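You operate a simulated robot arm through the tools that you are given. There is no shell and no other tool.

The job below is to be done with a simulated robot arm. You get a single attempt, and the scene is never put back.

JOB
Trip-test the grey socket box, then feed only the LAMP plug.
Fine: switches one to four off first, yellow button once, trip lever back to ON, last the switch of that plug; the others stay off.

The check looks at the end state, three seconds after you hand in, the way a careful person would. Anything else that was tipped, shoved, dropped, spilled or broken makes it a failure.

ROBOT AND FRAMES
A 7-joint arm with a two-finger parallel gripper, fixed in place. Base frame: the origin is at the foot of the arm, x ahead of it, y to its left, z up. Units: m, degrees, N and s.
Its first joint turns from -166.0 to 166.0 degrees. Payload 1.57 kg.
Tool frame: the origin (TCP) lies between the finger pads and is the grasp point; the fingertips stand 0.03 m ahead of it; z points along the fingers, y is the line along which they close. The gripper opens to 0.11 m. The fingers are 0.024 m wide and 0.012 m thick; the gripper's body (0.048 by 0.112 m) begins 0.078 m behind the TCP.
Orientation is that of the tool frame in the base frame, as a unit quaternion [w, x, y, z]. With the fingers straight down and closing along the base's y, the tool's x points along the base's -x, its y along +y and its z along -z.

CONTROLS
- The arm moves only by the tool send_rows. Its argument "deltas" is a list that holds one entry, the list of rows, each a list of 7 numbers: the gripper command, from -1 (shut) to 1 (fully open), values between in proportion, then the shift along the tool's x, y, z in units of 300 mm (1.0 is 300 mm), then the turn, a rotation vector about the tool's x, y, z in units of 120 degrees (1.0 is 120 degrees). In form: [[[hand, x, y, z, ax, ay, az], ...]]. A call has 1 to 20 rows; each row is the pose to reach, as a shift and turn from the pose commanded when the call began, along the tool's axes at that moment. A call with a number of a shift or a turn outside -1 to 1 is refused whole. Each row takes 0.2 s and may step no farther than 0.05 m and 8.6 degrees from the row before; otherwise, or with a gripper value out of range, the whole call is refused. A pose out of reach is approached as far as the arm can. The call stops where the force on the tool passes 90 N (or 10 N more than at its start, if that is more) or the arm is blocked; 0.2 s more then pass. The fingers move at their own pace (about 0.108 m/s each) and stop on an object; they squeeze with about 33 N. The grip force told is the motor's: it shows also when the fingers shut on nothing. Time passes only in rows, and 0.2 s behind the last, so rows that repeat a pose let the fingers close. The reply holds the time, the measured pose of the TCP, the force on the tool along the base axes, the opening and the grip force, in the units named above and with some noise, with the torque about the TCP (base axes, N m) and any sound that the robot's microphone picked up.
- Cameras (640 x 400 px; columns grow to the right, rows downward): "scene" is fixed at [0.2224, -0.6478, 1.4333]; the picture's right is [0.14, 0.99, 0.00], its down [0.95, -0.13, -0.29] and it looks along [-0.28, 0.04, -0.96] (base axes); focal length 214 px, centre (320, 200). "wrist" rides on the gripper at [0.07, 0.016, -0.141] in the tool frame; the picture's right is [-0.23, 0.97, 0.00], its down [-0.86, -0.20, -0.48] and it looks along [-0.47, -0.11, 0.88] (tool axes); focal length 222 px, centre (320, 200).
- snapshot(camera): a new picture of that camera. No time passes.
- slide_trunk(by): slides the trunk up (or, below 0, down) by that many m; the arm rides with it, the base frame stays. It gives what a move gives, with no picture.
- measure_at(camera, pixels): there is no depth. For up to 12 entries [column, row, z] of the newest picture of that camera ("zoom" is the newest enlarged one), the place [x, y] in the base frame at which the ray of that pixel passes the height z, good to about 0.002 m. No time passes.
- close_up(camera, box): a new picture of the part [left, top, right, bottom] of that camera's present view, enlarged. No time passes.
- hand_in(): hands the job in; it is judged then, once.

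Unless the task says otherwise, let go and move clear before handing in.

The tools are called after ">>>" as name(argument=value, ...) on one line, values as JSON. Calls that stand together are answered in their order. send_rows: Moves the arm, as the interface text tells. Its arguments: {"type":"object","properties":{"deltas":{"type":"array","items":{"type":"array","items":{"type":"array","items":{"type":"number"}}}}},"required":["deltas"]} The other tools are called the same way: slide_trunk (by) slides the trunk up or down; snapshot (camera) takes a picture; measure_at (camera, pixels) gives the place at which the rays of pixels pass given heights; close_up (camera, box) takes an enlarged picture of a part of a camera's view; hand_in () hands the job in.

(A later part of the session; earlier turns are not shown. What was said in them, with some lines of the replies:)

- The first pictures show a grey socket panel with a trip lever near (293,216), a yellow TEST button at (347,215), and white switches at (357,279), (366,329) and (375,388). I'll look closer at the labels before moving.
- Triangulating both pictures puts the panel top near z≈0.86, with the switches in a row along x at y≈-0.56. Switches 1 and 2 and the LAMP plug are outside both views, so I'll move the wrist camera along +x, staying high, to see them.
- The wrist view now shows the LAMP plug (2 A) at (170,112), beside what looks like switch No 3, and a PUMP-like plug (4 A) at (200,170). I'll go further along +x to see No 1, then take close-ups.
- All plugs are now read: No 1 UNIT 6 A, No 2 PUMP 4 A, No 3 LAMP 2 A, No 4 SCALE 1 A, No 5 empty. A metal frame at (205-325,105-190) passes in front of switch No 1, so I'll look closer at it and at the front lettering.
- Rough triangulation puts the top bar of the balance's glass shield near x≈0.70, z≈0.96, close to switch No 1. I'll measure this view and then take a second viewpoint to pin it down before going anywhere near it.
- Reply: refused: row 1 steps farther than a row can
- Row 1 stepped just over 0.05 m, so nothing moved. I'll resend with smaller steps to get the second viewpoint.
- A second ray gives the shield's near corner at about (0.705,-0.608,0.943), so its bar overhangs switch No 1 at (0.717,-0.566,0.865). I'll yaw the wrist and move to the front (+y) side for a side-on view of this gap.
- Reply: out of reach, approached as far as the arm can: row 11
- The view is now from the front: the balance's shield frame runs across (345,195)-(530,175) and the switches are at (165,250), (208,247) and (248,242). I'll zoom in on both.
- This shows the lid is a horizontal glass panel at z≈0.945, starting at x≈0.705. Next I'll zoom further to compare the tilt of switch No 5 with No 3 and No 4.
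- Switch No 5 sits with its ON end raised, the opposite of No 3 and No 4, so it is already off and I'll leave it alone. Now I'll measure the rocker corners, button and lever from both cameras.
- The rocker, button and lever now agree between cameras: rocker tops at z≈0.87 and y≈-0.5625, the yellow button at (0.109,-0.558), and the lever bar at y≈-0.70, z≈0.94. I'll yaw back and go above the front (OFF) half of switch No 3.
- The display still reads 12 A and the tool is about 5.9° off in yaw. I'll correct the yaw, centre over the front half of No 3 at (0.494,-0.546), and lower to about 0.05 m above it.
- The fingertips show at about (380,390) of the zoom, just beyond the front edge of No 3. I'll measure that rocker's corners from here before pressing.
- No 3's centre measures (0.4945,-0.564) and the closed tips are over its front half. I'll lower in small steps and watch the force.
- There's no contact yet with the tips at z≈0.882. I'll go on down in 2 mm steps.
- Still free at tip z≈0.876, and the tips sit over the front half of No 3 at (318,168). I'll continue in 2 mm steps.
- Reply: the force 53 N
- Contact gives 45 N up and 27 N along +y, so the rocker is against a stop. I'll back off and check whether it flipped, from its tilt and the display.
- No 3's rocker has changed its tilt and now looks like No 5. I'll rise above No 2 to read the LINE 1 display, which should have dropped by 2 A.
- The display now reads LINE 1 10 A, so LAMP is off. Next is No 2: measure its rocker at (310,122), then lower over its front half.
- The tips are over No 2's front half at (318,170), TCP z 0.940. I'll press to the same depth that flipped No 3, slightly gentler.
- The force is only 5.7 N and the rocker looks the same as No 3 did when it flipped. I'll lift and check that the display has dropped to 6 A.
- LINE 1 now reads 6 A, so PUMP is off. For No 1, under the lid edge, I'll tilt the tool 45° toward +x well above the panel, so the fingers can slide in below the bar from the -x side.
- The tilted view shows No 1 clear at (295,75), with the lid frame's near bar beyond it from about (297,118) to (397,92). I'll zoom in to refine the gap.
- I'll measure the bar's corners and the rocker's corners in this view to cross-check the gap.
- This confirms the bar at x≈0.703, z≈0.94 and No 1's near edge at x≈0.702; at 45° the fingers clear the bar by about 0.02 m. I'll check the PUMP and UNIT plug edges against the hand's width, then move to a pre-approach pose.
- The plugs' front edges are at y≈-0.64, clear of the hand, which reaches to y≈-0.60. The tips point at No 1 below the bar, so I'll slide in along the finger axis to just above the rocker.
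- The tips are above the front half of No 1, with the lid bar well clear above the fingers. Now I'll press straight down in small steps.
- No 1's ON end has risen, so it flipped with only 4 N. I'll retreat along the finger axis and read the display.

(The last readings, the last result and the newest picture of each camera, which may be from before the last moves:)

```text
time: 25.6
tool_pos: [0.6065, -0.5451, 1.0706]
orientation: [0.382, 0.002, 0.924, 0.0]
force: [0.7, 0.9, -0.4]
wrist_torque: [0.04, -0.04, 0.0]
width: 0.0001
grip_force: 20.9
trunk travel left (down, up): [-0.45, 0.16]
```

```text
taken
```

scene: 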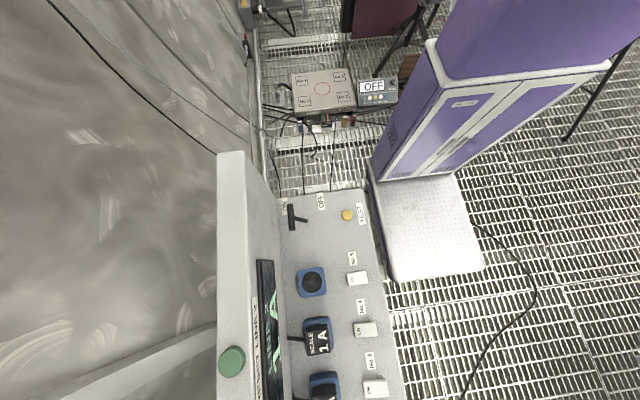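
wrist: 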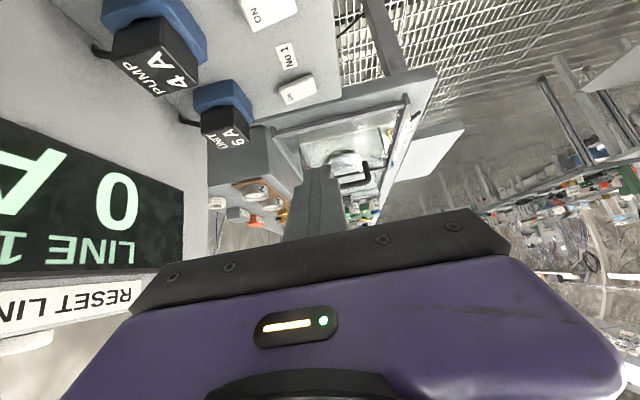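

LINE 1 reads 0 A. I'll level the tool and move over to No 4.

>>> send_rows(deltas=[[[-1, 0.089, 0, -0.089, 0, 0.0627, 0], [-1, 0.177, 0, -0.177, 0, 0.1253, 0], [-1, 0.266, 0, -0.266, 0, 0.188, 0], [-1, 0.354, 0, -0.354, 0, 0.2507, 0], [-1, 0.443, 0, -0.443, 0, 0.3133, 0], [-1, 0.531, 0, -0.532, 0, 0.376, 0], [-1, 0.531, 0, -0.532, 0, 0.376, 0]]])

>>> snapshot(camera="wrist")

```text
time: 27.2
tool_pos: [0.3808, -0.5443, 1.0705]
orientation: [-0.001, 0.003, 1.0, 0.0]
force: [0.5, -0.5, 0.1]
wrist_torque: [-0.03, -0.01, 0.01]
width: 0.0001
grip_force: 21.0
trunk travel left (down, up): [-0.45, 0.16]
```

```text
taken
```

wrist: 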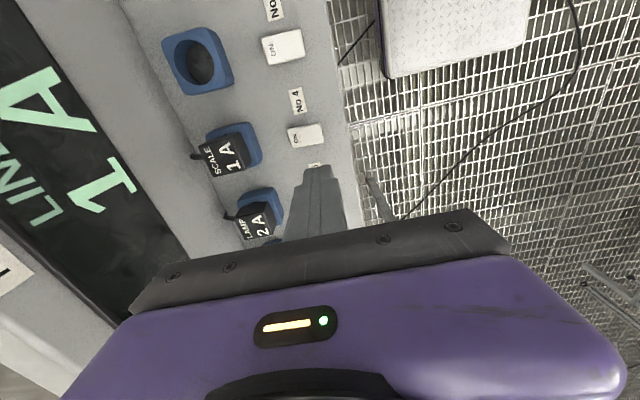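

The tips are above the front half of No 4 at (0.381,-0.544). I'll lower and press to the same depth.

>>> send_rows(deltas=[[[-1, 0, 0, 0.15, 0, 0, 0], [-1, 0, 0, 0.3, 0, 0, 0], [-1, 0, 0, 0.42, 0, 0, 0], [-1, 0, 0, 0.5, 0, 0, 0], [-1, 0, 0, 0.53, 0, 0, 0], [-1, 0, 0, 0.545, 0, 0, 0], [-1, 0, 0, 0.555, 0, 0, 0], [-1, 0, 0, 0.562, 0, 0, 0]]])

>>> close_up(camera="wrist", box=[240, 120, 380, 210])

>>> close_up(camera="scene", box=[230, 250, 410, 400])

```text
time: 29.0
tool_pos: [0.3822, -0.5436, 0.9033]
orientation: [0.0, 0.003, 1.0, 0.0]
force: [1.0, 0.9, 1.6]
wrist_torque: [0.0, -0.02, 0.01]
width: 0.0001
grip_force: 21.1
trunk travel left (down, up): [-0.45, 0.16]
```

```text
4.44 times, centred on (310, 165) of wrist
```

zoom: 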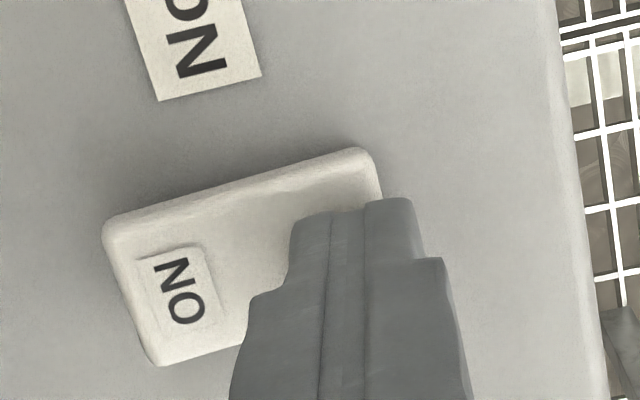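

```text
2.67 times, centred on (320, 325) of scene
```

zoom: 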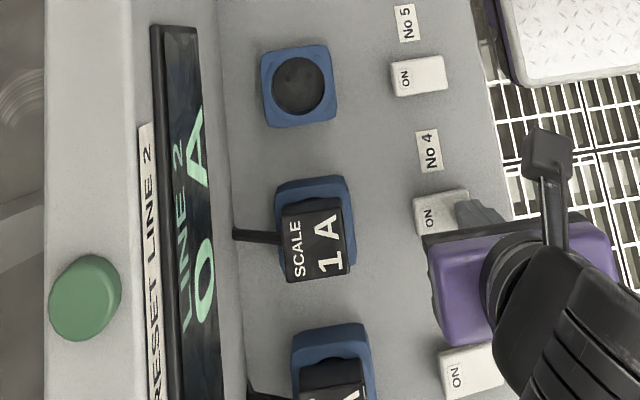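

LINE 2 now reads 0 A in the scene view, so all four switches are off. I'll lift and move toward the yellow TEST button at (0.109,-0.558).

>>> send_rows(deltas=[[[-1, 0, 0, -0.05, 0, 0, 0], [-1, 0, 0, -0.2, 0, 0, 0], [-1, 0, 0, -0.35, 0, 0, 0], [-1, 0, 0, -0.5, 0, 0, 0], [-1, 0.15, -0.01, -0.5, 0, 0, 0], [-1, 0.3, -0.02, -0.5, 0, 0, 0], [-1, 0.45, -0.03, -0.5, 0, 0, 0], [-1, 0.6, -0.04, -0.5, 0, 0, 0], [-1, 0.75, -0.045, -0.5, 0, 0, 0], [-1, 0.91, -0.048, -0.5, 0, 0, 0], [-1, 0.91, -0.048, -0.5, 0, 0, 0]]])

>>> snapshot(camera="wrist")

>>> snapshot(camera="scene")

```text
time: 31.4
tool_pos: [0.1075, -0.5563, 1.0525]
orientation: [0.0, 0.003, 1.0, 0.001]
force: [-0.3, -0.7, 0.7]
wrist_torque: [0.03, 0.02, -0.03]
width: 0.0
grip_force: 21.1
trunk travel left (down, up): [-0.45, 0.16]
```

```text
taken
```

wrist: 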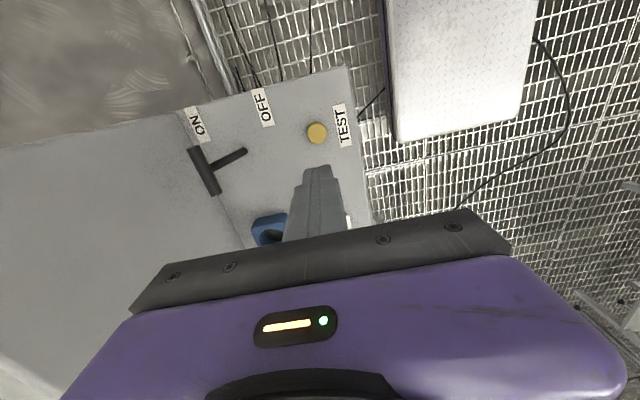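

```text
taken
```

scene: 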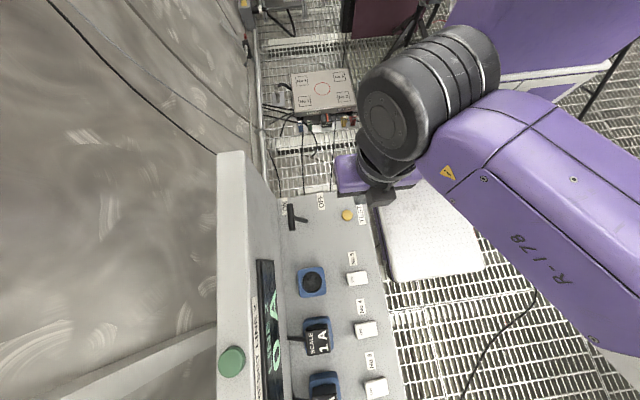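

The pose was reached and the lever is still at ON. I'll re-measure the yellow button at wrist (317,132) before lowering onto it.

>>> close_up(camera="wrist", box=[180, 80, 380, 205])

>>> measure_at(camera="wrist", pixels=[[317, 131.5, 0.87], [317, 131.5, 0.88], [307, 131.5, 0.87], [327, 131.5, 0.87], [317, 122, 0.87], [317, 142, 0.865]])

```text
3.20 times, centred on (280, 142) of wrist
```

zoom: 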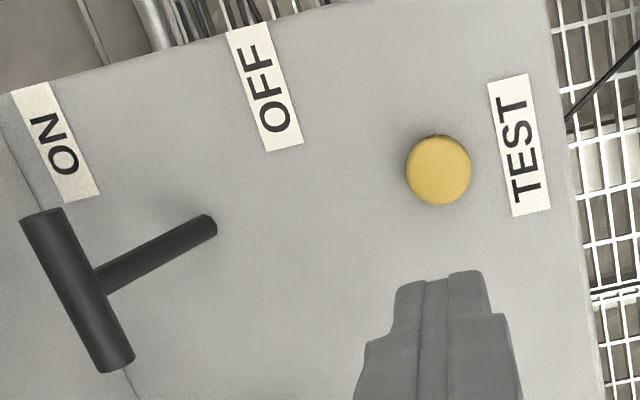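

```text
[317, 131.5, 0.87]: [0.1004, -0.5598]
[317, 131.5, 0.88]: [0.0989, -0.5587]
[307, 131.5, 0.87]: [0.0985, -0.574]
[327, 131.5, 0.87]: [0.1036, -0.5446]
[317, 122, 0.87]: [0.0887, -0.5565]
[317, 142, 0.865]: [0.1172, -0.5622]
```

The button centre measures about (0.106,-0.559), nearly under the tips. I'll lower to just above it and check for contact.

>>> send_rows(deltas=[[[-1, 0.005, -0.009, 0.1, 0, 0, 0], [-1, 0.005, -0.009, 0.22, 0, 0, 0], [-1, 0.005, -0.009, 0.34, 0, 0, 0], [-1, 0.005, -0.009, 0.42, 0, 0, 0], [-1, 0.005, -0.009, 0.45, 0, 0, 0], [-1, 0.005, -0.009, 0.45, 0, 0, 0]]])

>>> snapshot(camera="wrist")

>>> close_up(camera="scene", box=[260, 180, 400, 270])

```text
time: 32.8
tool_pos: [0.1061, -0.5594, 0.9187]
orientation: [0.0, 0.002, 1.0, 0.0]
force: [0.1, 0.7, 0.5]
wrist_torque: [0.0, -0.05, 0.0]
width: 0.0002
grip_force: 21.5
trunk travel left (down, up): [-0.45, 0.16]
```

```text
taken
```

wrist: 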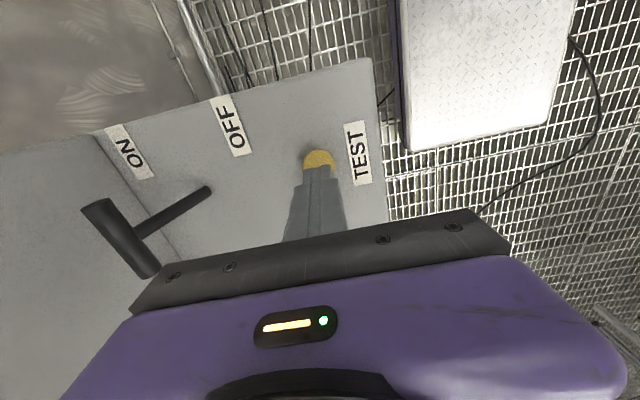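

```text
4.44 times, centred on (330, 225) of scene
```

zoom: 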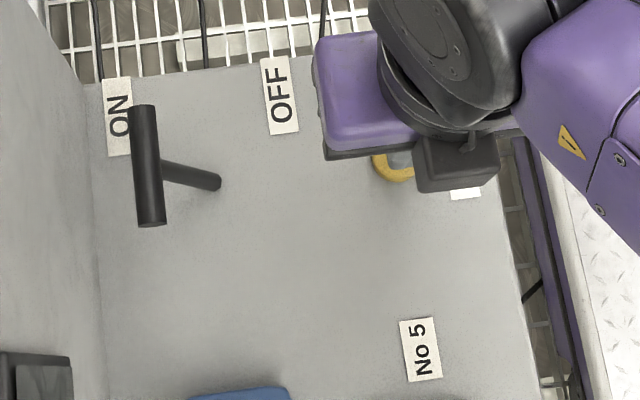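

The tips are centred over the button at (318,160), and the tripping lever would stay clear of the hand. I'll press in 2 mm steps.

>>> send_rows(deltas=[[[-1, 0, 0, 0.01, 0, 0, 0], [-1, 0, 0, 0.02, 0, 0, 0], [-1, 0, 0, 0.03, 0, 0, 0], [-1, 0, 0, 0.037, 0, 0, 0]]])

>>> snapshot(camera="wrist")

```text
time: 33.8
tool_pos: [0.1073, -0.5588, 0.9087]
orientation: [-0.001, 0.003, 1.0, 0.0]
force: [0.3, 0.4, 0.0]
wrist_torque: [0.0, 0.01, 0.0]
width: 0.0
grip_force: 21.8
trunk travel left (down, up): [-0.45, 0.16]
```

```text
taken
```

wrist: 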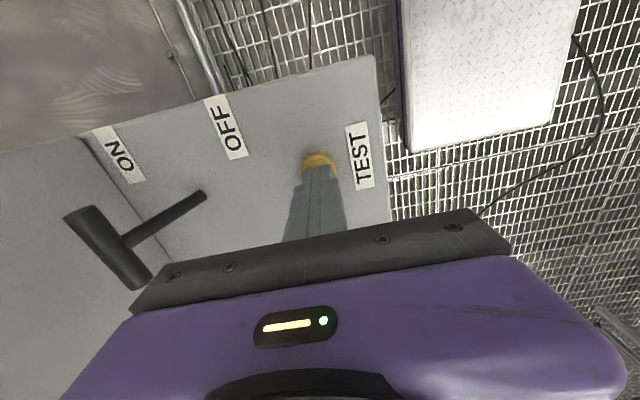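

No contact yet with the tip at z≈0.879. I'll continue down in small steps.

>>> send_rows(deltas=[[[-1, 0, 0, 0.007, 0, 0, 0], [-1, 0, 0, 0.014, 0, 0, 0], [-1, 0, 0, 0.021, 0, 0, 0]]])

>>> snapshot(camera="wrist")

```text
time: 34.6
tool_pos: [0.1074, -0.5597, 0.9013]
orientation: [0.0, 0.003, 1.0, 0.0]
force: [0.8, -0.3, -1.3]
wrist_torque: [0.04, -0.01, 0.03]
width: 0.0002
grip_force: 21.5
trunk travel left (down, up): [-0.45, 0.16]
```

```text
taken
```

wrist: 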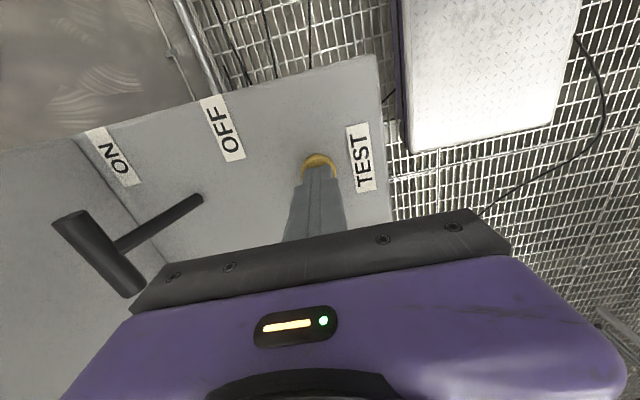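

The tip is at z≈0.871, nearly touching but with no force yet. I'll go a few more millimetres.

>>> send_rows(deltas=[[[-1, 0, 0, 0.006, 0, 0, 0], [-1, 0, 0, 0.012, 0, 0, 0], [-1, 0, 0, 0.018, 0, 0, 0]]])

>>> snapshot(camera="wrist")

```text
time: 35.4
tool_pos: [0.1072, -0.5615, 0.8962]
orientation: [-0.001, 0.002, 1.0, 0.0]
force: [0.3, 0.9, 3.6]
wrist_torque: [0.02, -0.02, 0.02]
width: 0.0
grip_force: 21.6
trunk travel left (down, up): [-0.45, 0.16]
heard: click
```

```text
taken
```

wrist: 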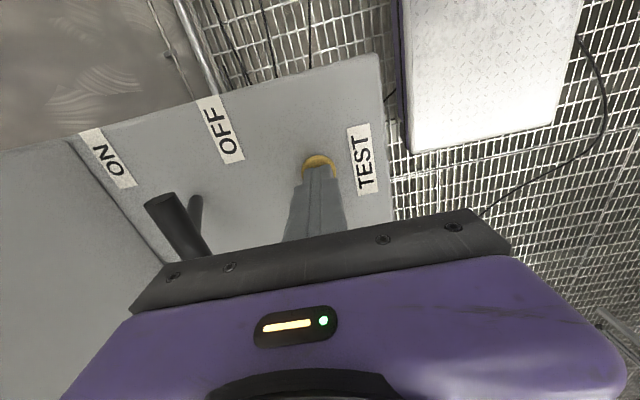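

A click was heard and the lever has moved toward OFF, with its bar now at (175,220). I'll lift straight up off the button and look at the lever.

>>> send_rows(deltas=[[[-1, 0, 0, -0.03, 0, 0, 0], [-1, 0, 0, -0.15, 0, 0, 0], [-1, 0, 0, -0.3, 0, 0, 0], [-1, 0, 0, -0.45, 0, 0, 0], [-1, 0, 0, -0.6, 0, 0, 0]]])

>>> snapshot(camera="wrist")

>>> close_up(camera="scene", box=[200, 180, 400, 305])

>>> close_up(camera="wrist", box=[140, 80, 340, 205])

```text
time: 36.6
tool_pos: [0.107, -0.56, 1.0773]
orientation: [-0.001, 0.003, 1.0, 0.0]
force: [-0.2, 0.5, -0.1]
wrist_torque: [-0.03, -0.01, -0.01]
width: 0.0
grip_force: 21.3
trunk travel left (down, up): [-0.45, 0.16]
```

```text
taken
```

wrist: 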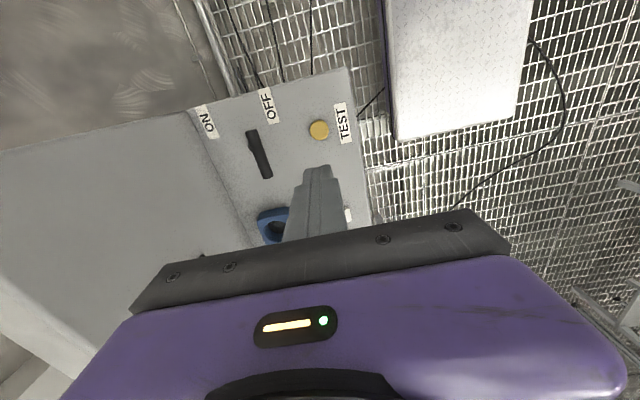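

```text
3.20 times, centred on (300, 242) of scene
```

zoom: 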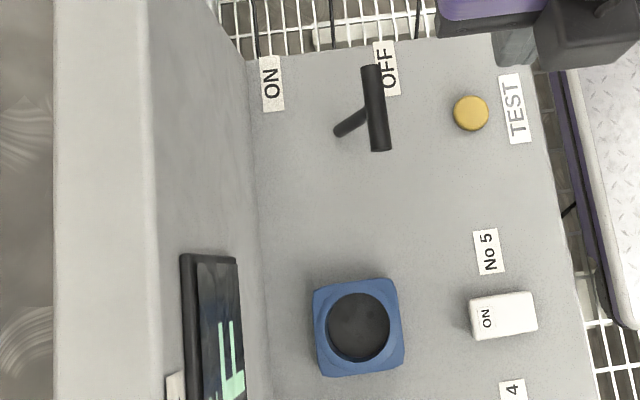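

```text
3.20 times, centred on (240, 142) of wrist
```

zoom: 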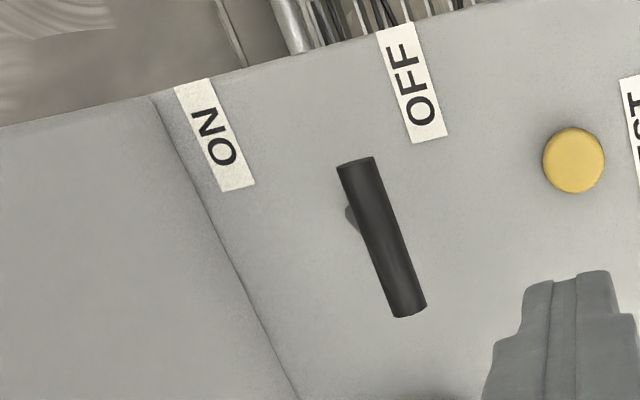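

The lever has tripped to OFF and TEST was pressed once. Before pushing the lever back I'll measure its bar, the wall joint and the wall's top edge to check hand clearance.

>>> measure_at(camera="scene", pixels=[[315.6, 200, 0.94], [319, 226.4, 0.94], [307, 221, 0.865], [280, 240, 0.86], [248.4, 242, 1.12], [248.4, 242, 1.14], [265.5, 242, 1.0]])

>>> measure_at(camera="wrist", pixels=[[251.5, 131, 0.94], [267.5, 176.5, 0.94], [259.5, 154, 0.94], [190, 111, 0.86], [215, 160, 0.86], [235, 205, 0.86]])

>>> close_up(camera="scene", box=[200, 140, 340, 240])

```text
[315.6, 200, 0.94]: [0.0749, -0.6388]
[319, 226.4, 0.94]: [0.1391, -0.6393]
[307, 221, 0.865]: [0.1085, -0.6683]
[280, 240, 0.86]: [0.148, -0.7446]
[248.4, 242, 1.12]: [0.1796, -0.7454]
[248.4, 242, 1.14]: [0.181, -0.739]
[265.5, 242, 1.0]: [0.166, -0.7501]
```

```text
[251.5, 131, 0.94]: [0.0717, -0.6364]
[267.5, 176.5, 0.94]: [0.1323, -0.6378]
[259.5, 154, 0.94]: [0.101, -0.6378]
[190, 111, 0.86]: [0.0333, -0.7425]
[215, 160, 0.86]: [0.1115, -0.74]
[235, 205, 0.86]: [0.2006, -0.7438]
```

```text
4.00 times, centred on (270, 190) of scene
```

zoom: 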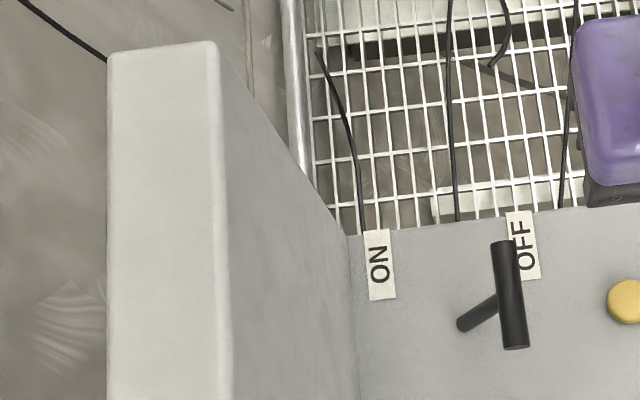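

The wall face is at y≈-0.742, too close for an upright hand. I'll tilt the tool 30° so the fingers point down and toward -y while the hand leans away from the wall, staying high for now.

>>> send_rows(deltas=[[[-1, 0.003, -0.01, 0, 0.0625, 0, 0], [-1, 0.003, -0.03, 0, 0.125, 0, 0], [-1, 0.003, -0.05, 0, 0.1875, 0, 0], [-1, 0.003, -0.067, 0, 0.25, 0, 0], [-1, 0.003, -0.067, 0, 0.25, 0, 0]]])

>>> snapshot(camera="wrist")

>>> snapshot(camera="scene")

```text
time: 37.8
tool_pos: [0.1056, -0.5793, 1.0771]
orientation: [-0.002, 0.003, 0.966, -0.26]
force: [0.2, 0.0, -0.5]
wrist_torque: [-0.05, 0.0, 0.0]
width: 0.0001
grip_force: 21.3
trunk travel left (down, up): [-0.45, 0.16]
```

```text
taken
```

wrist: 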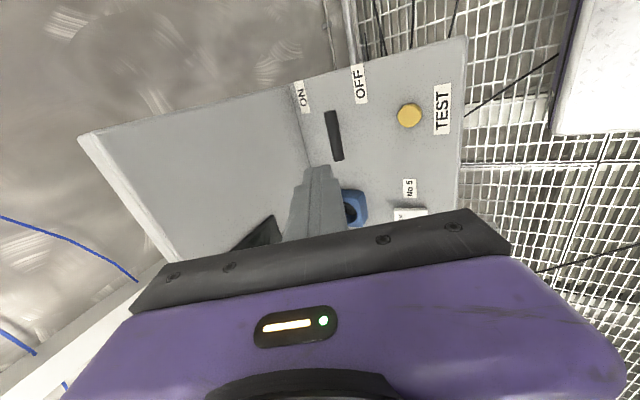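

```text
taken
```

scene: 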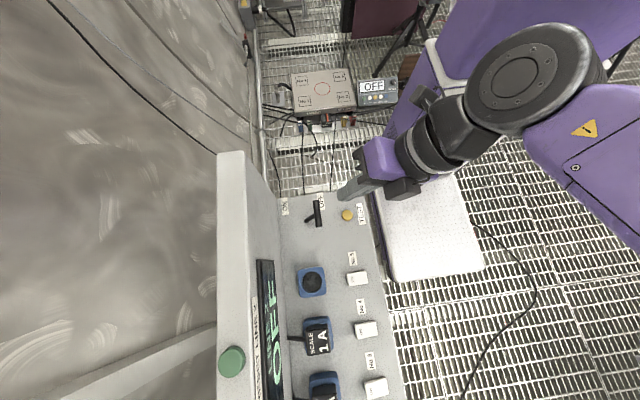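

The fingers now point toward -y in the scene view and the panel display reads OFF. I'll lower to lever-bar height on its +y side, leaving about 2 cm of gap.

>>> send_rows(deltas=[[[-1, 0, 0.05, 0.095, 0, 0, 0], [-1, 0, 0.1, 0.19, 0, 0, 0], [-1, 0, 0.15, 0.285, 0, 0, 0], [-1, 0, 0.194, 0.377, 0, 0, 0], [-1, 0, 0.194, 0.377, 0, 0, 0]]])

>>> snapshot(camera="wrist")

>>> close_up(camera="scene", box=[260, 170, 420, 270])

```text
time: 39.0
tool_pos: [0.1066, -0.5864, 0.9481]
orientation: [-0.002, 0.003, 0.966, -0.259]
force: [0.5, 1.1, 0.5]
wrist_torque: [-0.01, 0.0, 0.02]
width: 0.0
grip_force: 21.4
trunk travel left (down, up): [-0.45, 0.16]
```

```text
taken
```

wrist: 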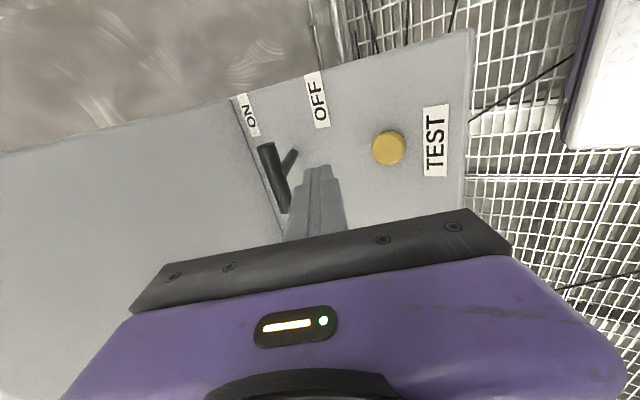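

```text
4.00 times, centred on (340, 220) of scene
```

zoom: 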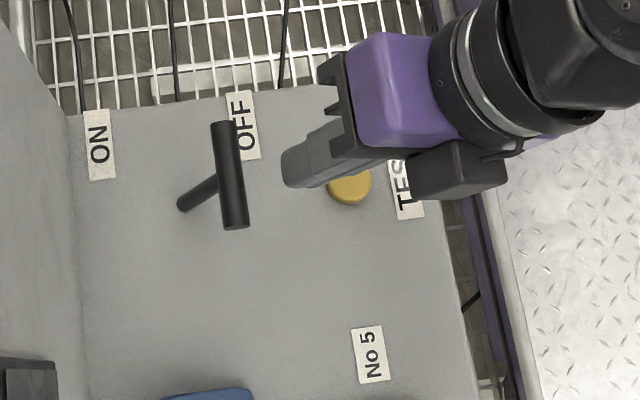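

The tip at (295,165) in the zoom is lined up with the middle of the bar. I'll push toward -y in 1 cm steps and watch the force.

>>> send_rows(deltas=[[[-1, 0, -0.0289, 0.0167, 0, 0, 0], [-1, 0, -0.0577, 0.0333, 0, 0, 0], [-1, 0, -0.0866, 0.05, 0, 0, 0], [-1, 0, -0.1155, 0.0667, 0, 0, 0]]])

>>> snapshot(camera="wrist")

>>> close_up(camera="scene", box=[260, 170, 420, 270])

```text
time: 40.0
tool_pos: [0.1058, -0.627, 0.9491]
orientation: [-0.001, 0.002, 0.966, -0.259]
force: [-0.2, 0.3, 0.1]
wrist_torque: [0.01, -0.02, 0.03]
width: 0.0003
grip_force: 21.1
trunk travel left (down, up): [-0.45, 0.16]
```

```text
taken
```

wrist: 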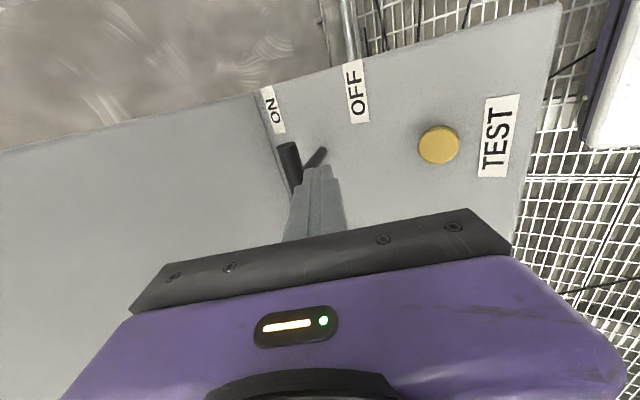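

```text
4.00 times, centred on (340, 220) of scene
```

zoom: 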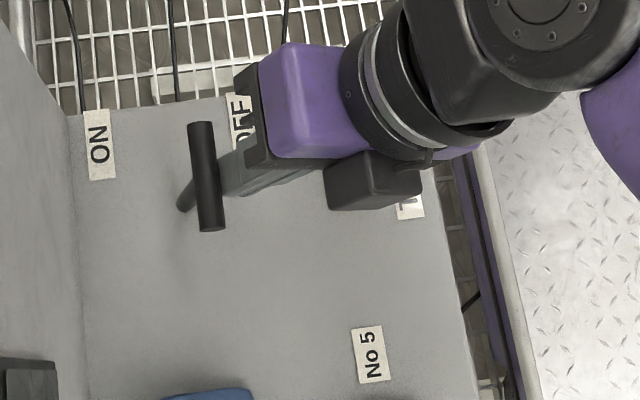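

The lever is moving with the fingertip with almost no force. I'll keep pushing toward ON.

>>> send_rows(deltas=[[[-1, 0, -0.0217, 0.0125, 0, 0, 0], [-1, 0, -0.0433, 0.025, 0, 0, 0], [-1, 0, -0.0606, 0.035, 0, 0, 0], [-1, 0, -0.0779, 0.045, 0, 0, 0]]])

>>> snapshot(camera="wrist")

>>> close_up(camera="scene", box=[240, 180, 400, 280])

```text
time: 41.0
tool_pos: [0.1065, -0.6532, 0.9494]
orientation: [-0.002, 0.003, 0.966, -0.259]
force: [-0.1, -0.4, -0.8]
wrist_torque: [0.0, 0.02, 0.01]
width: 0.0
grip_force: 21.2
trunk travel left (down, up): [-0.45, 0.16]
```

```text
taken
```

wrist: 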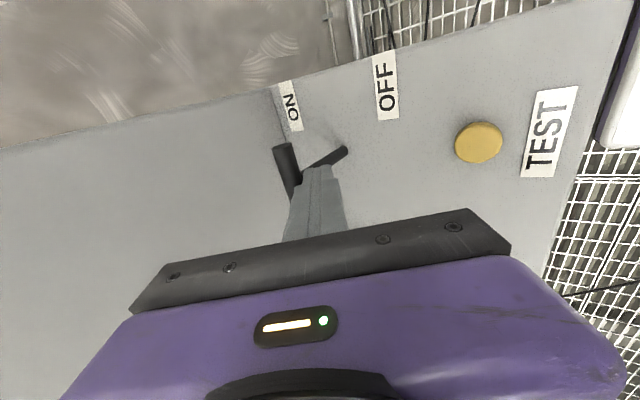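

```text
4.00 times, centred on (320, 230) of scene
```

zoom: 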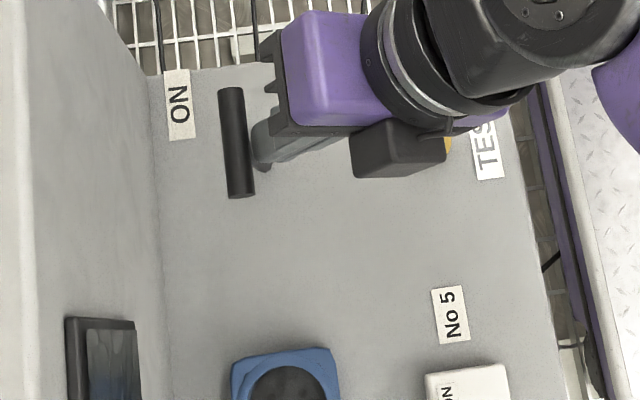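

The bar is past upright, at zoom column 237, with no click yet. I'll continue in smaller steps until it seats at ON.

>>> send_rows(deltas=[[[-1, 0, -0.0116, 0.0067, 0, 0, 0], [-1, 0, -0.0231, 0.0133, 0, 0, 0], [-1, 0, -0.0318, 0.0183, 0, 0, 0]]])

>>> snapshot(camera="wrist")

>>> close_up(camera="scene", box=[240, 180, 400, 280])

```text
time: 41.8
tool_pos: [0.1053, -0.6644, 0.9476]
orientation: [-0.002, 0.002, 0.966, -0.259]
force: [-0.5, 0.9, 0.5]
wrist_torque: [-0.04, -0.04, 0.04]
width: 0.0001
grip_force: 21.4
trunk travel left (down, up): [-0.45, 0.16]
```

```text
taken
```

wrist: 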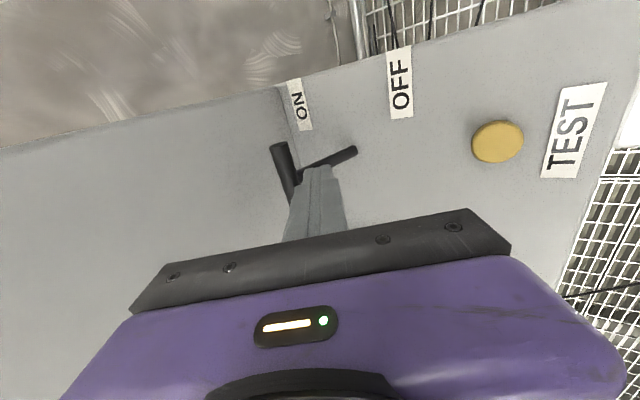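

```text
4.00 times, centred on (320, 230) of scene
```

zoom: 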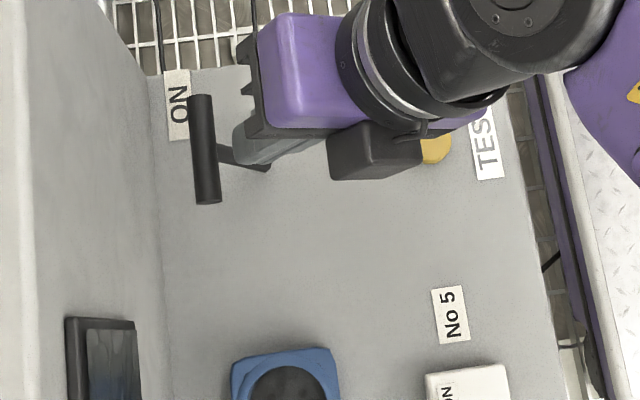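

The bar is back at scene column 291, its original ON position, with a small gap to the fingertip. I'll check the display before backing away.

>>> close_up(camera="scene", box=[210, 240, 410, 400])

>>> close_up(camera="scene", box=[270, 190, 370, 240])

```text
2.50 times, centred on (310, 320) of scene
```

zoom: 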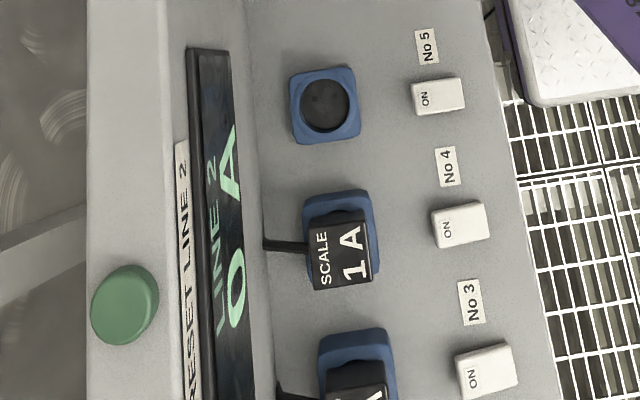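

```text
6.40 times, centred on (320, 215) of scene
```

zoom: 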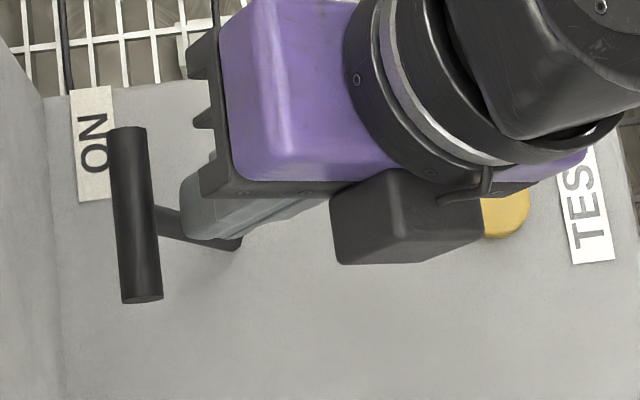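

The display reads LINE 2 0 A again and the lever matches its original ON picture, so the reset worked. I'll back off toward +y, rise and level the tool.

>>> send_rows(deltas=[[[-1, 0, 0.0866, -0.05, 0, 0, 0], [-1, 0, 0.173, -0.1, 0, 0, 0], [-1, 0, 0.1063, -0.2155, 0, 0, 0], [-1, 0, 0.0397, -0.331, 0, 0, 0], [-1, 0, -0.027, -0.4464, 0, 0, 0], [-1, 0, -0.027, -0.4464, -0.0625, 0, 0], [-1, 0, -0.027, -0.4464, -0.125, 0, 0], [-1, 0, -0.027, -0.4464, -0.1875, 0, 0], [-1, 0, -0.027, -0.4464, -0.25, 0, 0], [-1, 0, -0.027, -0.4464, -0.25, 0, 0]]])

>>> snapshot(camera="wrist")

>>> close_up(camera="scene", box=[240, 180, 400, 280])

```text
time: 44.0
tool_pos: [0.1061, -0.6036, 1.0689]
orientation: [-0.002, 0.003, 1.0, 0.001]
force: [0.5, -1.1, 0.7]
wrist_torque: [-0.01, 0.01, -0.01]
width: 0.0001
grip_force: 21.7
trunk travel left (down, up): [-0.45, 0.16]
```

```text
taken
```

wrist: 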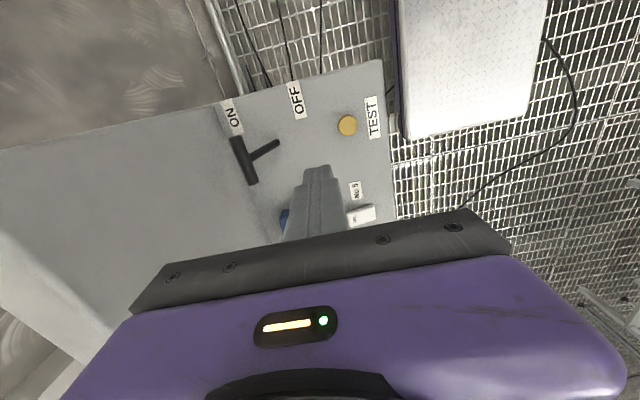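

```text
4.00 times, centred on (320, 230) of scene
```

zoom: 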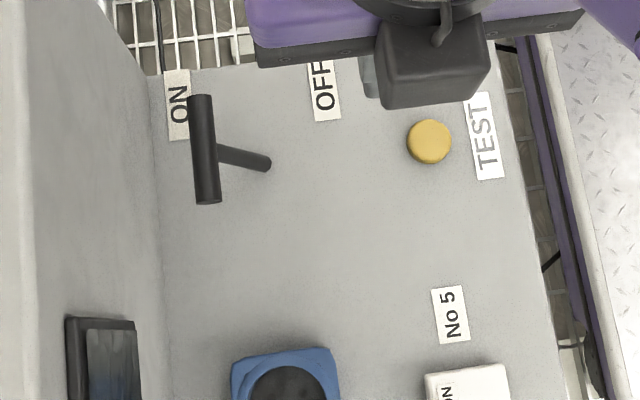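

The lever stays at ON. Now I'll travel to the LAMP switch, No 3, aiming for its rear (ON) half at about (0.494,-0.582).

>>> send_rows(deltas=[[[-1, -0.16, 0.02, 0, 0, 0, 0], [-1, -0.32, 0.04, 0, 0, 0, 0], [-1, -0.48, 0.06, 0, 0, 0, 0], [-1, -0.64, 0.072, 0, 0, 0, 0], [-1, -0.8, 0.072, 0, 0, 0, 0], [-1, -0.96, 0.072, 0, 0, 0, 0]]])

>>> send_rows(deltas=[[[-1, -0.15, 0, 0, 0, 0, 0], [-1, -0.3, 0, 0, 0, 0, 0], [-1, -0.333, 0, 0.08, 0, 0, 0], [-1, -0.333, 0, 0.08, 0, 0, 0]]])

>>> snapshot(camera="wrist")

>>> close_up(camera="scene", box=[240, 275, 440, 400])

```text
time: 45.4
tool_pos: [0.3944, -0.5842, 1.0687]
orientation: [-0.001, 0.003, 1.0, 0.0]
force: [0.1, 0.2, 0.2]
wrist_torque: [0.0, -0.04, 0.03]
width: 0.0003
grip_force: 21.1
trunk travel left (down, up): [-0.45, 0.16]
```

```text
time: 46.4
tool_pos: [0.4938, -0.585, 1.0448]
orientation: [-0.001, 0.002, 1.0, 0.0]
force: [0.2, 0.3, -0.5]
wrist_torque: [0.01, 0.0, 0.0]
width: 0.0
grip_force: 21.2
trunk travel left (down, up): [-0.45, 0.16]
```

```text
taken
```

wrist: 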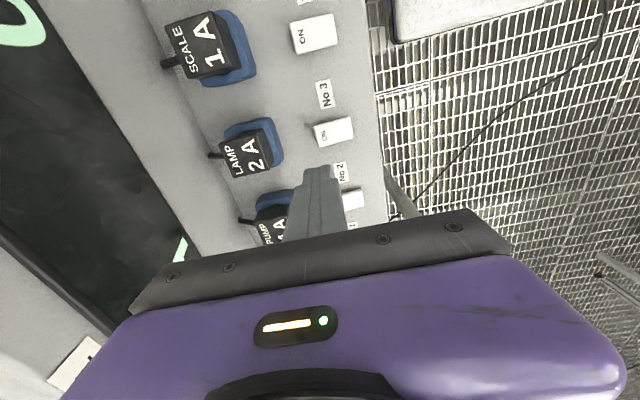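

```text
3.20 times, centred on (340, 338) of scene
```

zoom: 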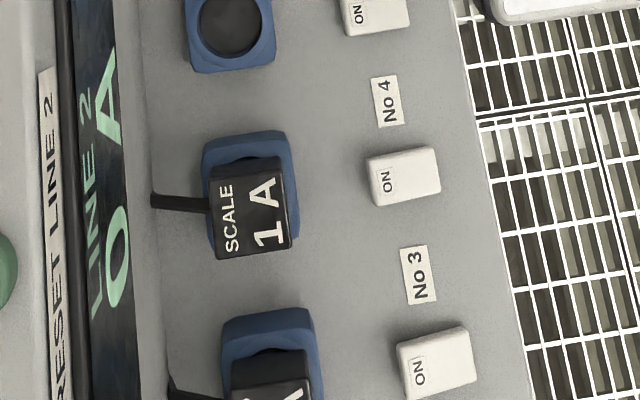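

The tips are over No 3's rear half at x 0.494, y -0.585, next to the LAMP plug. I'll lower to just above it and look.

>>> send_rows(deltas=[[[-1, 0, 0.0067, 0.15, 0, 0, 0], [-1, 0, 0.0067, 0.3, 0, 0, 0], [-1, 0, 0.0067, 0.4, 0, 0, 0], [-1, 0, 0.0067, 0.4, 0, 0, 0]]])

>>> snapshot(camera="wrist")

```text
time: 47.4
tool_pos: [0.4928, -0.5822, 0.9234]
orientation: [-0.001, 0.003, 1.0, 0.0]
force: [0.7, 0.2, 0.3]
wrist_torque: [-0.01, -0.01, 0.02]
width: 0.0
grip_force: 21.2
trunk travel left (down, up): [-0.45, 0.16]
```

```text
taken
```

wrist: 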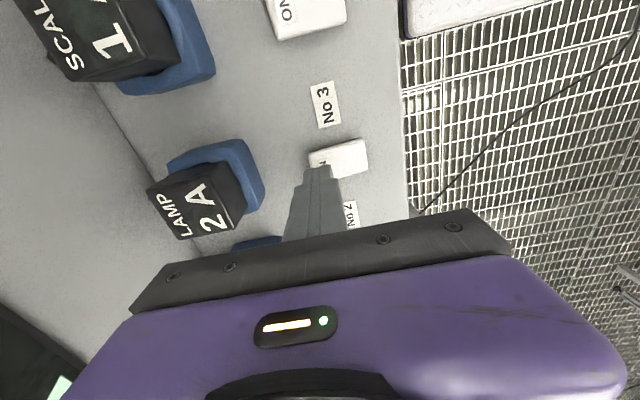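

The tips now cover the ON end of No 3 at (315,165) and are well clear of the LAMP plug. I'll press to the same depth as before.

>>> send_rows(deltas=[[[-1, 0, 0, 0.03, 0, 0, 0], [-1, 0, 0, 0.045, 0, 0, 0], [-1, 0, 0, 0.055, 0, 0, 0], [-1, 0, 0, 0.063, 0, 0, 0], [-1, 0, 0, 0.07, 0, 0, 0]]])

>>> close_up(camera="wrist", box=[260, 110, 420, 210])

```text
time: 48.6
tool_pos: [0.4934, -0.5821, 0.9043]
orientation: [-0.001, 0.003, 1.0, -0.002]
force: [0.7, -5.9, 5.7]
wrist_torque: [-0.14, -0.04, -0.02]
width: 0.0
grip_force: 21.0
trunk travel left (down, up): [-0.45, 0.16]
```

```text
4.00 times, centred on (340, 160) of wrist
```

zoom: 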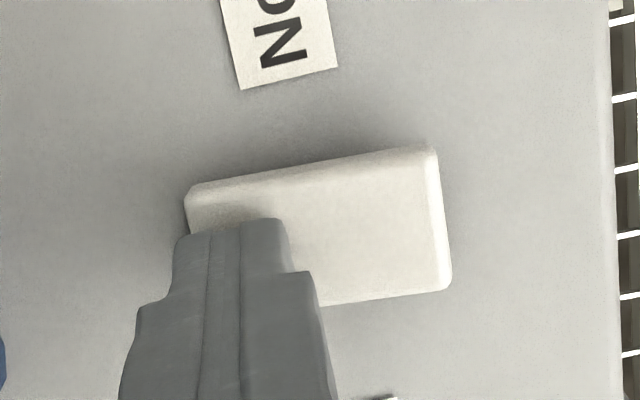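

The front end of No 3 has risen with 6 N, so it looks flipped to ON. I'll lift straight up and move to where LINE 1 is readable.

>>> send_rows(deltas=[[[-1, 0, 0, -0.04, 0, 0, 0], [-1, 0, 0, -0.18, 0, 0, 0], [-1, 0, 0, -0.33, 0, 0, 0], [-1, 0, 0, -0.48, 0, 0, 0], [-1, 0, 0.05, -0.63, 0, 0, 0], [-1, -0.1, 0.12, -0.74, 0, 0, 0], [-1, -0.22, 0.17, -0.84, 0, 0, 0], [-1, -0.35, 0.2, -0.9, 0, 0, 0], [-1, -0.37, 0.2, -0.9, 0, 0, 0]]])

>>> snapshot(camera="wrist")

>>> snapshot(camera="scene")

```text
time: 50.6
tool_pos: [0.6065, -0.5233, 1.1724]
orientation: [0.0, 0.002, 1.0, 0.0]
force: [-0.2, -0.3, 0.5]
wrist_torque: [0.0, 0.01, 0.02]
width: 0.0
grip_force: 21.4
trunk travel left (down, up): [-0.45, 0.16]
```

```text
taken
```

wrist: 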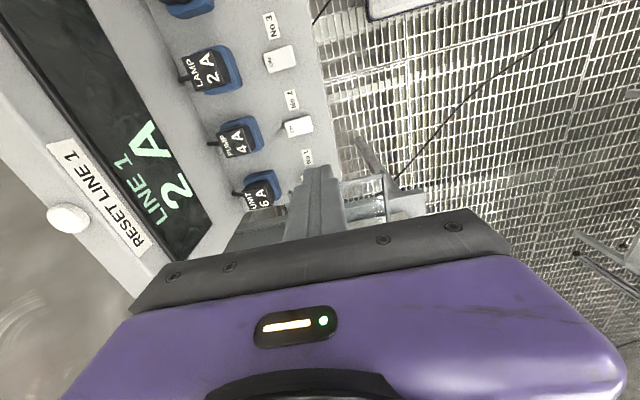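

```text
taken
```

scene: 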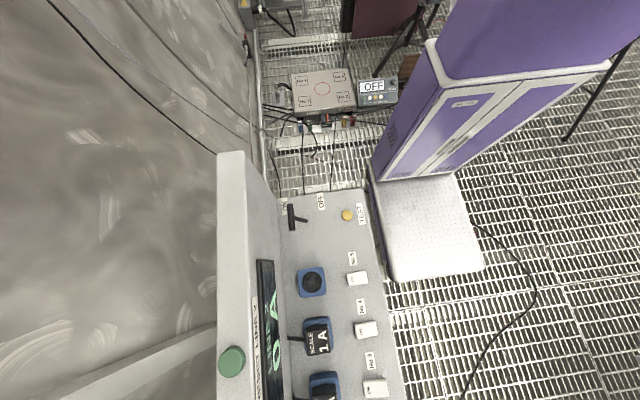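

LINE 1 reads 2 A (LAMP only) and LINE 2 shows 0 A. I'll do one last close check of the lever, the switches and the shield before handing in.

>>> close_up(camera="scene", box=[210, 180, 410, 305])

>>> close_up(camera="scene", box=[210, 275, 410, 400])

>>> send_rows(deltas=[[[-1, -0.15, 0.05, 0, 0, 0, 0], [-1, -0.3, 0.15, 0, 0, 0, 0], [-1, -0.42, 0.25, 0, 0, 0, 0], [-1, -0.45, 0.35, 0, 0, 0, 0]]])

>>> snapshot(camera="wrist")

>>> close_up(camera="wrist", box=[60, 0, 380, 200])

```text
3.20 times, centred on (310, 242) of scene
```

zoom: 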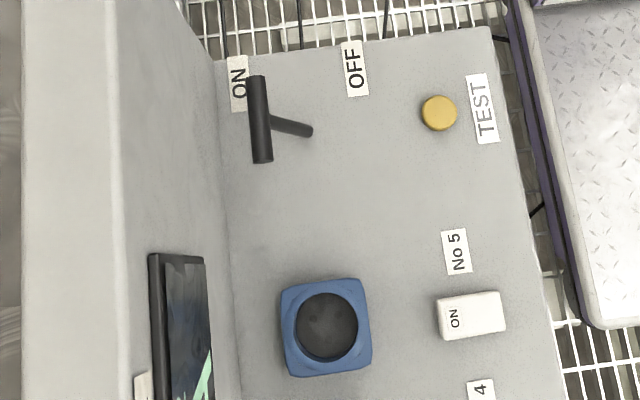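

```text
3.20 times, centred on (310, 338) of scene
```

zoom: 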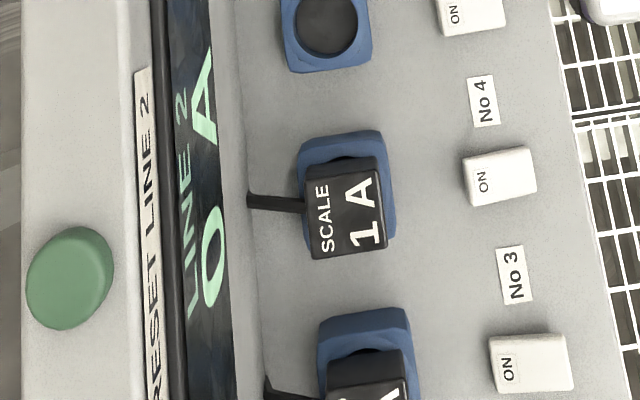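

```text
refused: row 2 steps farther than a row can; nothing moved
```

```text
taken
```

wrist: 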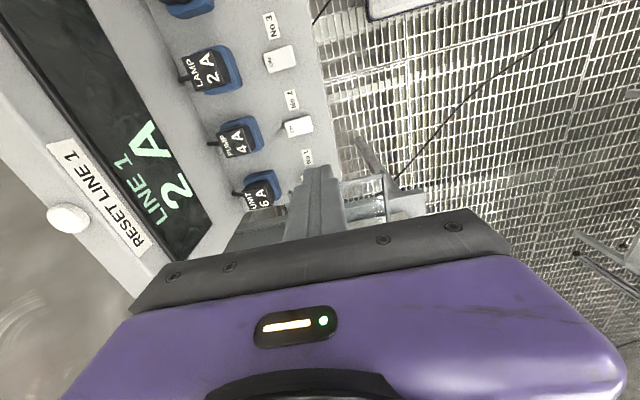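

```text
2.00 times, centred on (220, 100) of wrist
```

zoom: 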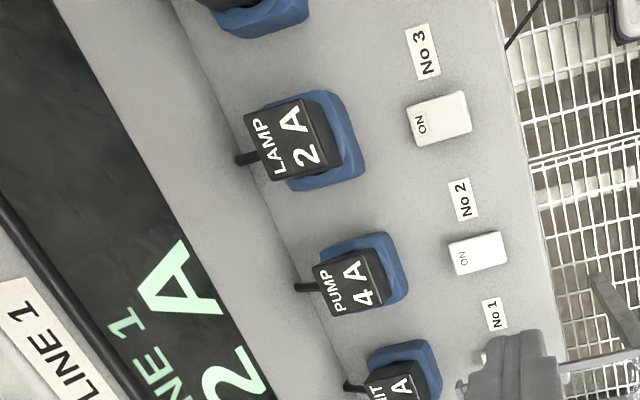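

The lever is at ON, No 5 is unchanged (off), No 4 is tilted like No 5, and the display shows only LAMP's 2 A; the last move was refused for step size. I'll resend it in smaller steps to get clear and check switch No 1 and the shield.

>>> send_rows(deltas=[[[-1, -0.12, 0.08, 0, 0, 0, 0], [-1, -0.24, 0.16, 0, 0, 0, 0], [-1, -0.36, 0.24, 0, 0, 0, 0], [-1, -0.45, 0.34, 0, 0, 0, 0], [-1, -0.45, 0.35, 0, 0, 0, 0]]])

>>> snapshot(camera="wrist")

>>> close_up(camera="wrist", box=[120, 40, 400, 215])

```text
time: 51.8
tool_pos: [0.7415, -0.418, 1.1724]
orientation: [-0.001, 0.002, 1.0, -0.001]
force: [-0.1, -0.4, -0.6]
wrist_torque: [0.01, -0.01, -0.01]
width: 0.0
grip_force: 22.0
trunk travel left (down, up): [-0.45, 0.16]
```

```text
taken
```

wrist: 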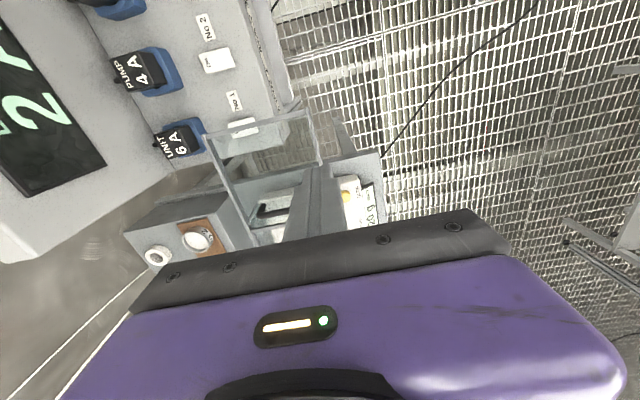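

```text
2.29 times, centred on (260, 128) of wrist
```

zoom: 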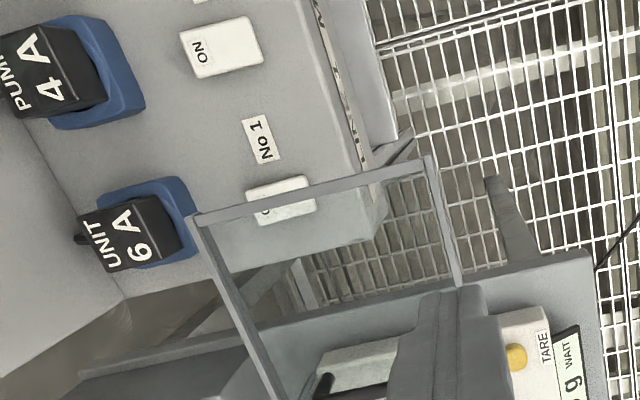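

The shield frame sits where it did at the start (corner near pixel (205,134)), and No 1 and No 2 are off. LINE 1 shows 2 A from LAMP alone, the lever is at ON, and the arm is clear and holding nothing, so I'm handing in.

>>> hand_in()

```text
The job is handed in.
```

The trip test is done and only the LAMP plug is fed. I handed the job in, and no verdict has come back yet.

| Step | Result |
|---|---|
| Switches one to four off | Both lines fell to 0 A: LINE 1 from 12 A, LINE 2 from 1 A. |
| Yellow TEST button | Pressed once; it clicked, the lever tripped to OFF and the display read OFF. |
| Trip lever | Pushed back to ON; LINE 2 read 0 A again. |
| LAMP switch (No 3) | Switched on last; LINE 1 reads 2 A, which is LAMP alone, and LINE 2 reads 0 A. |

- **Other switches:** No 1 (UNIT), No 2 (PUMP) and No 4 (SCALE) are off. No 5, with its empty socket, was already off, and I left it alone.
- **Glass shield:** the balance's shield hangs over switch No 1, so I reached in under it at an angle. In the last picture it sits where it did at the start.
- **Press force:** the first press on No 3 reached about 45 N. The later presses took under 10 N each.
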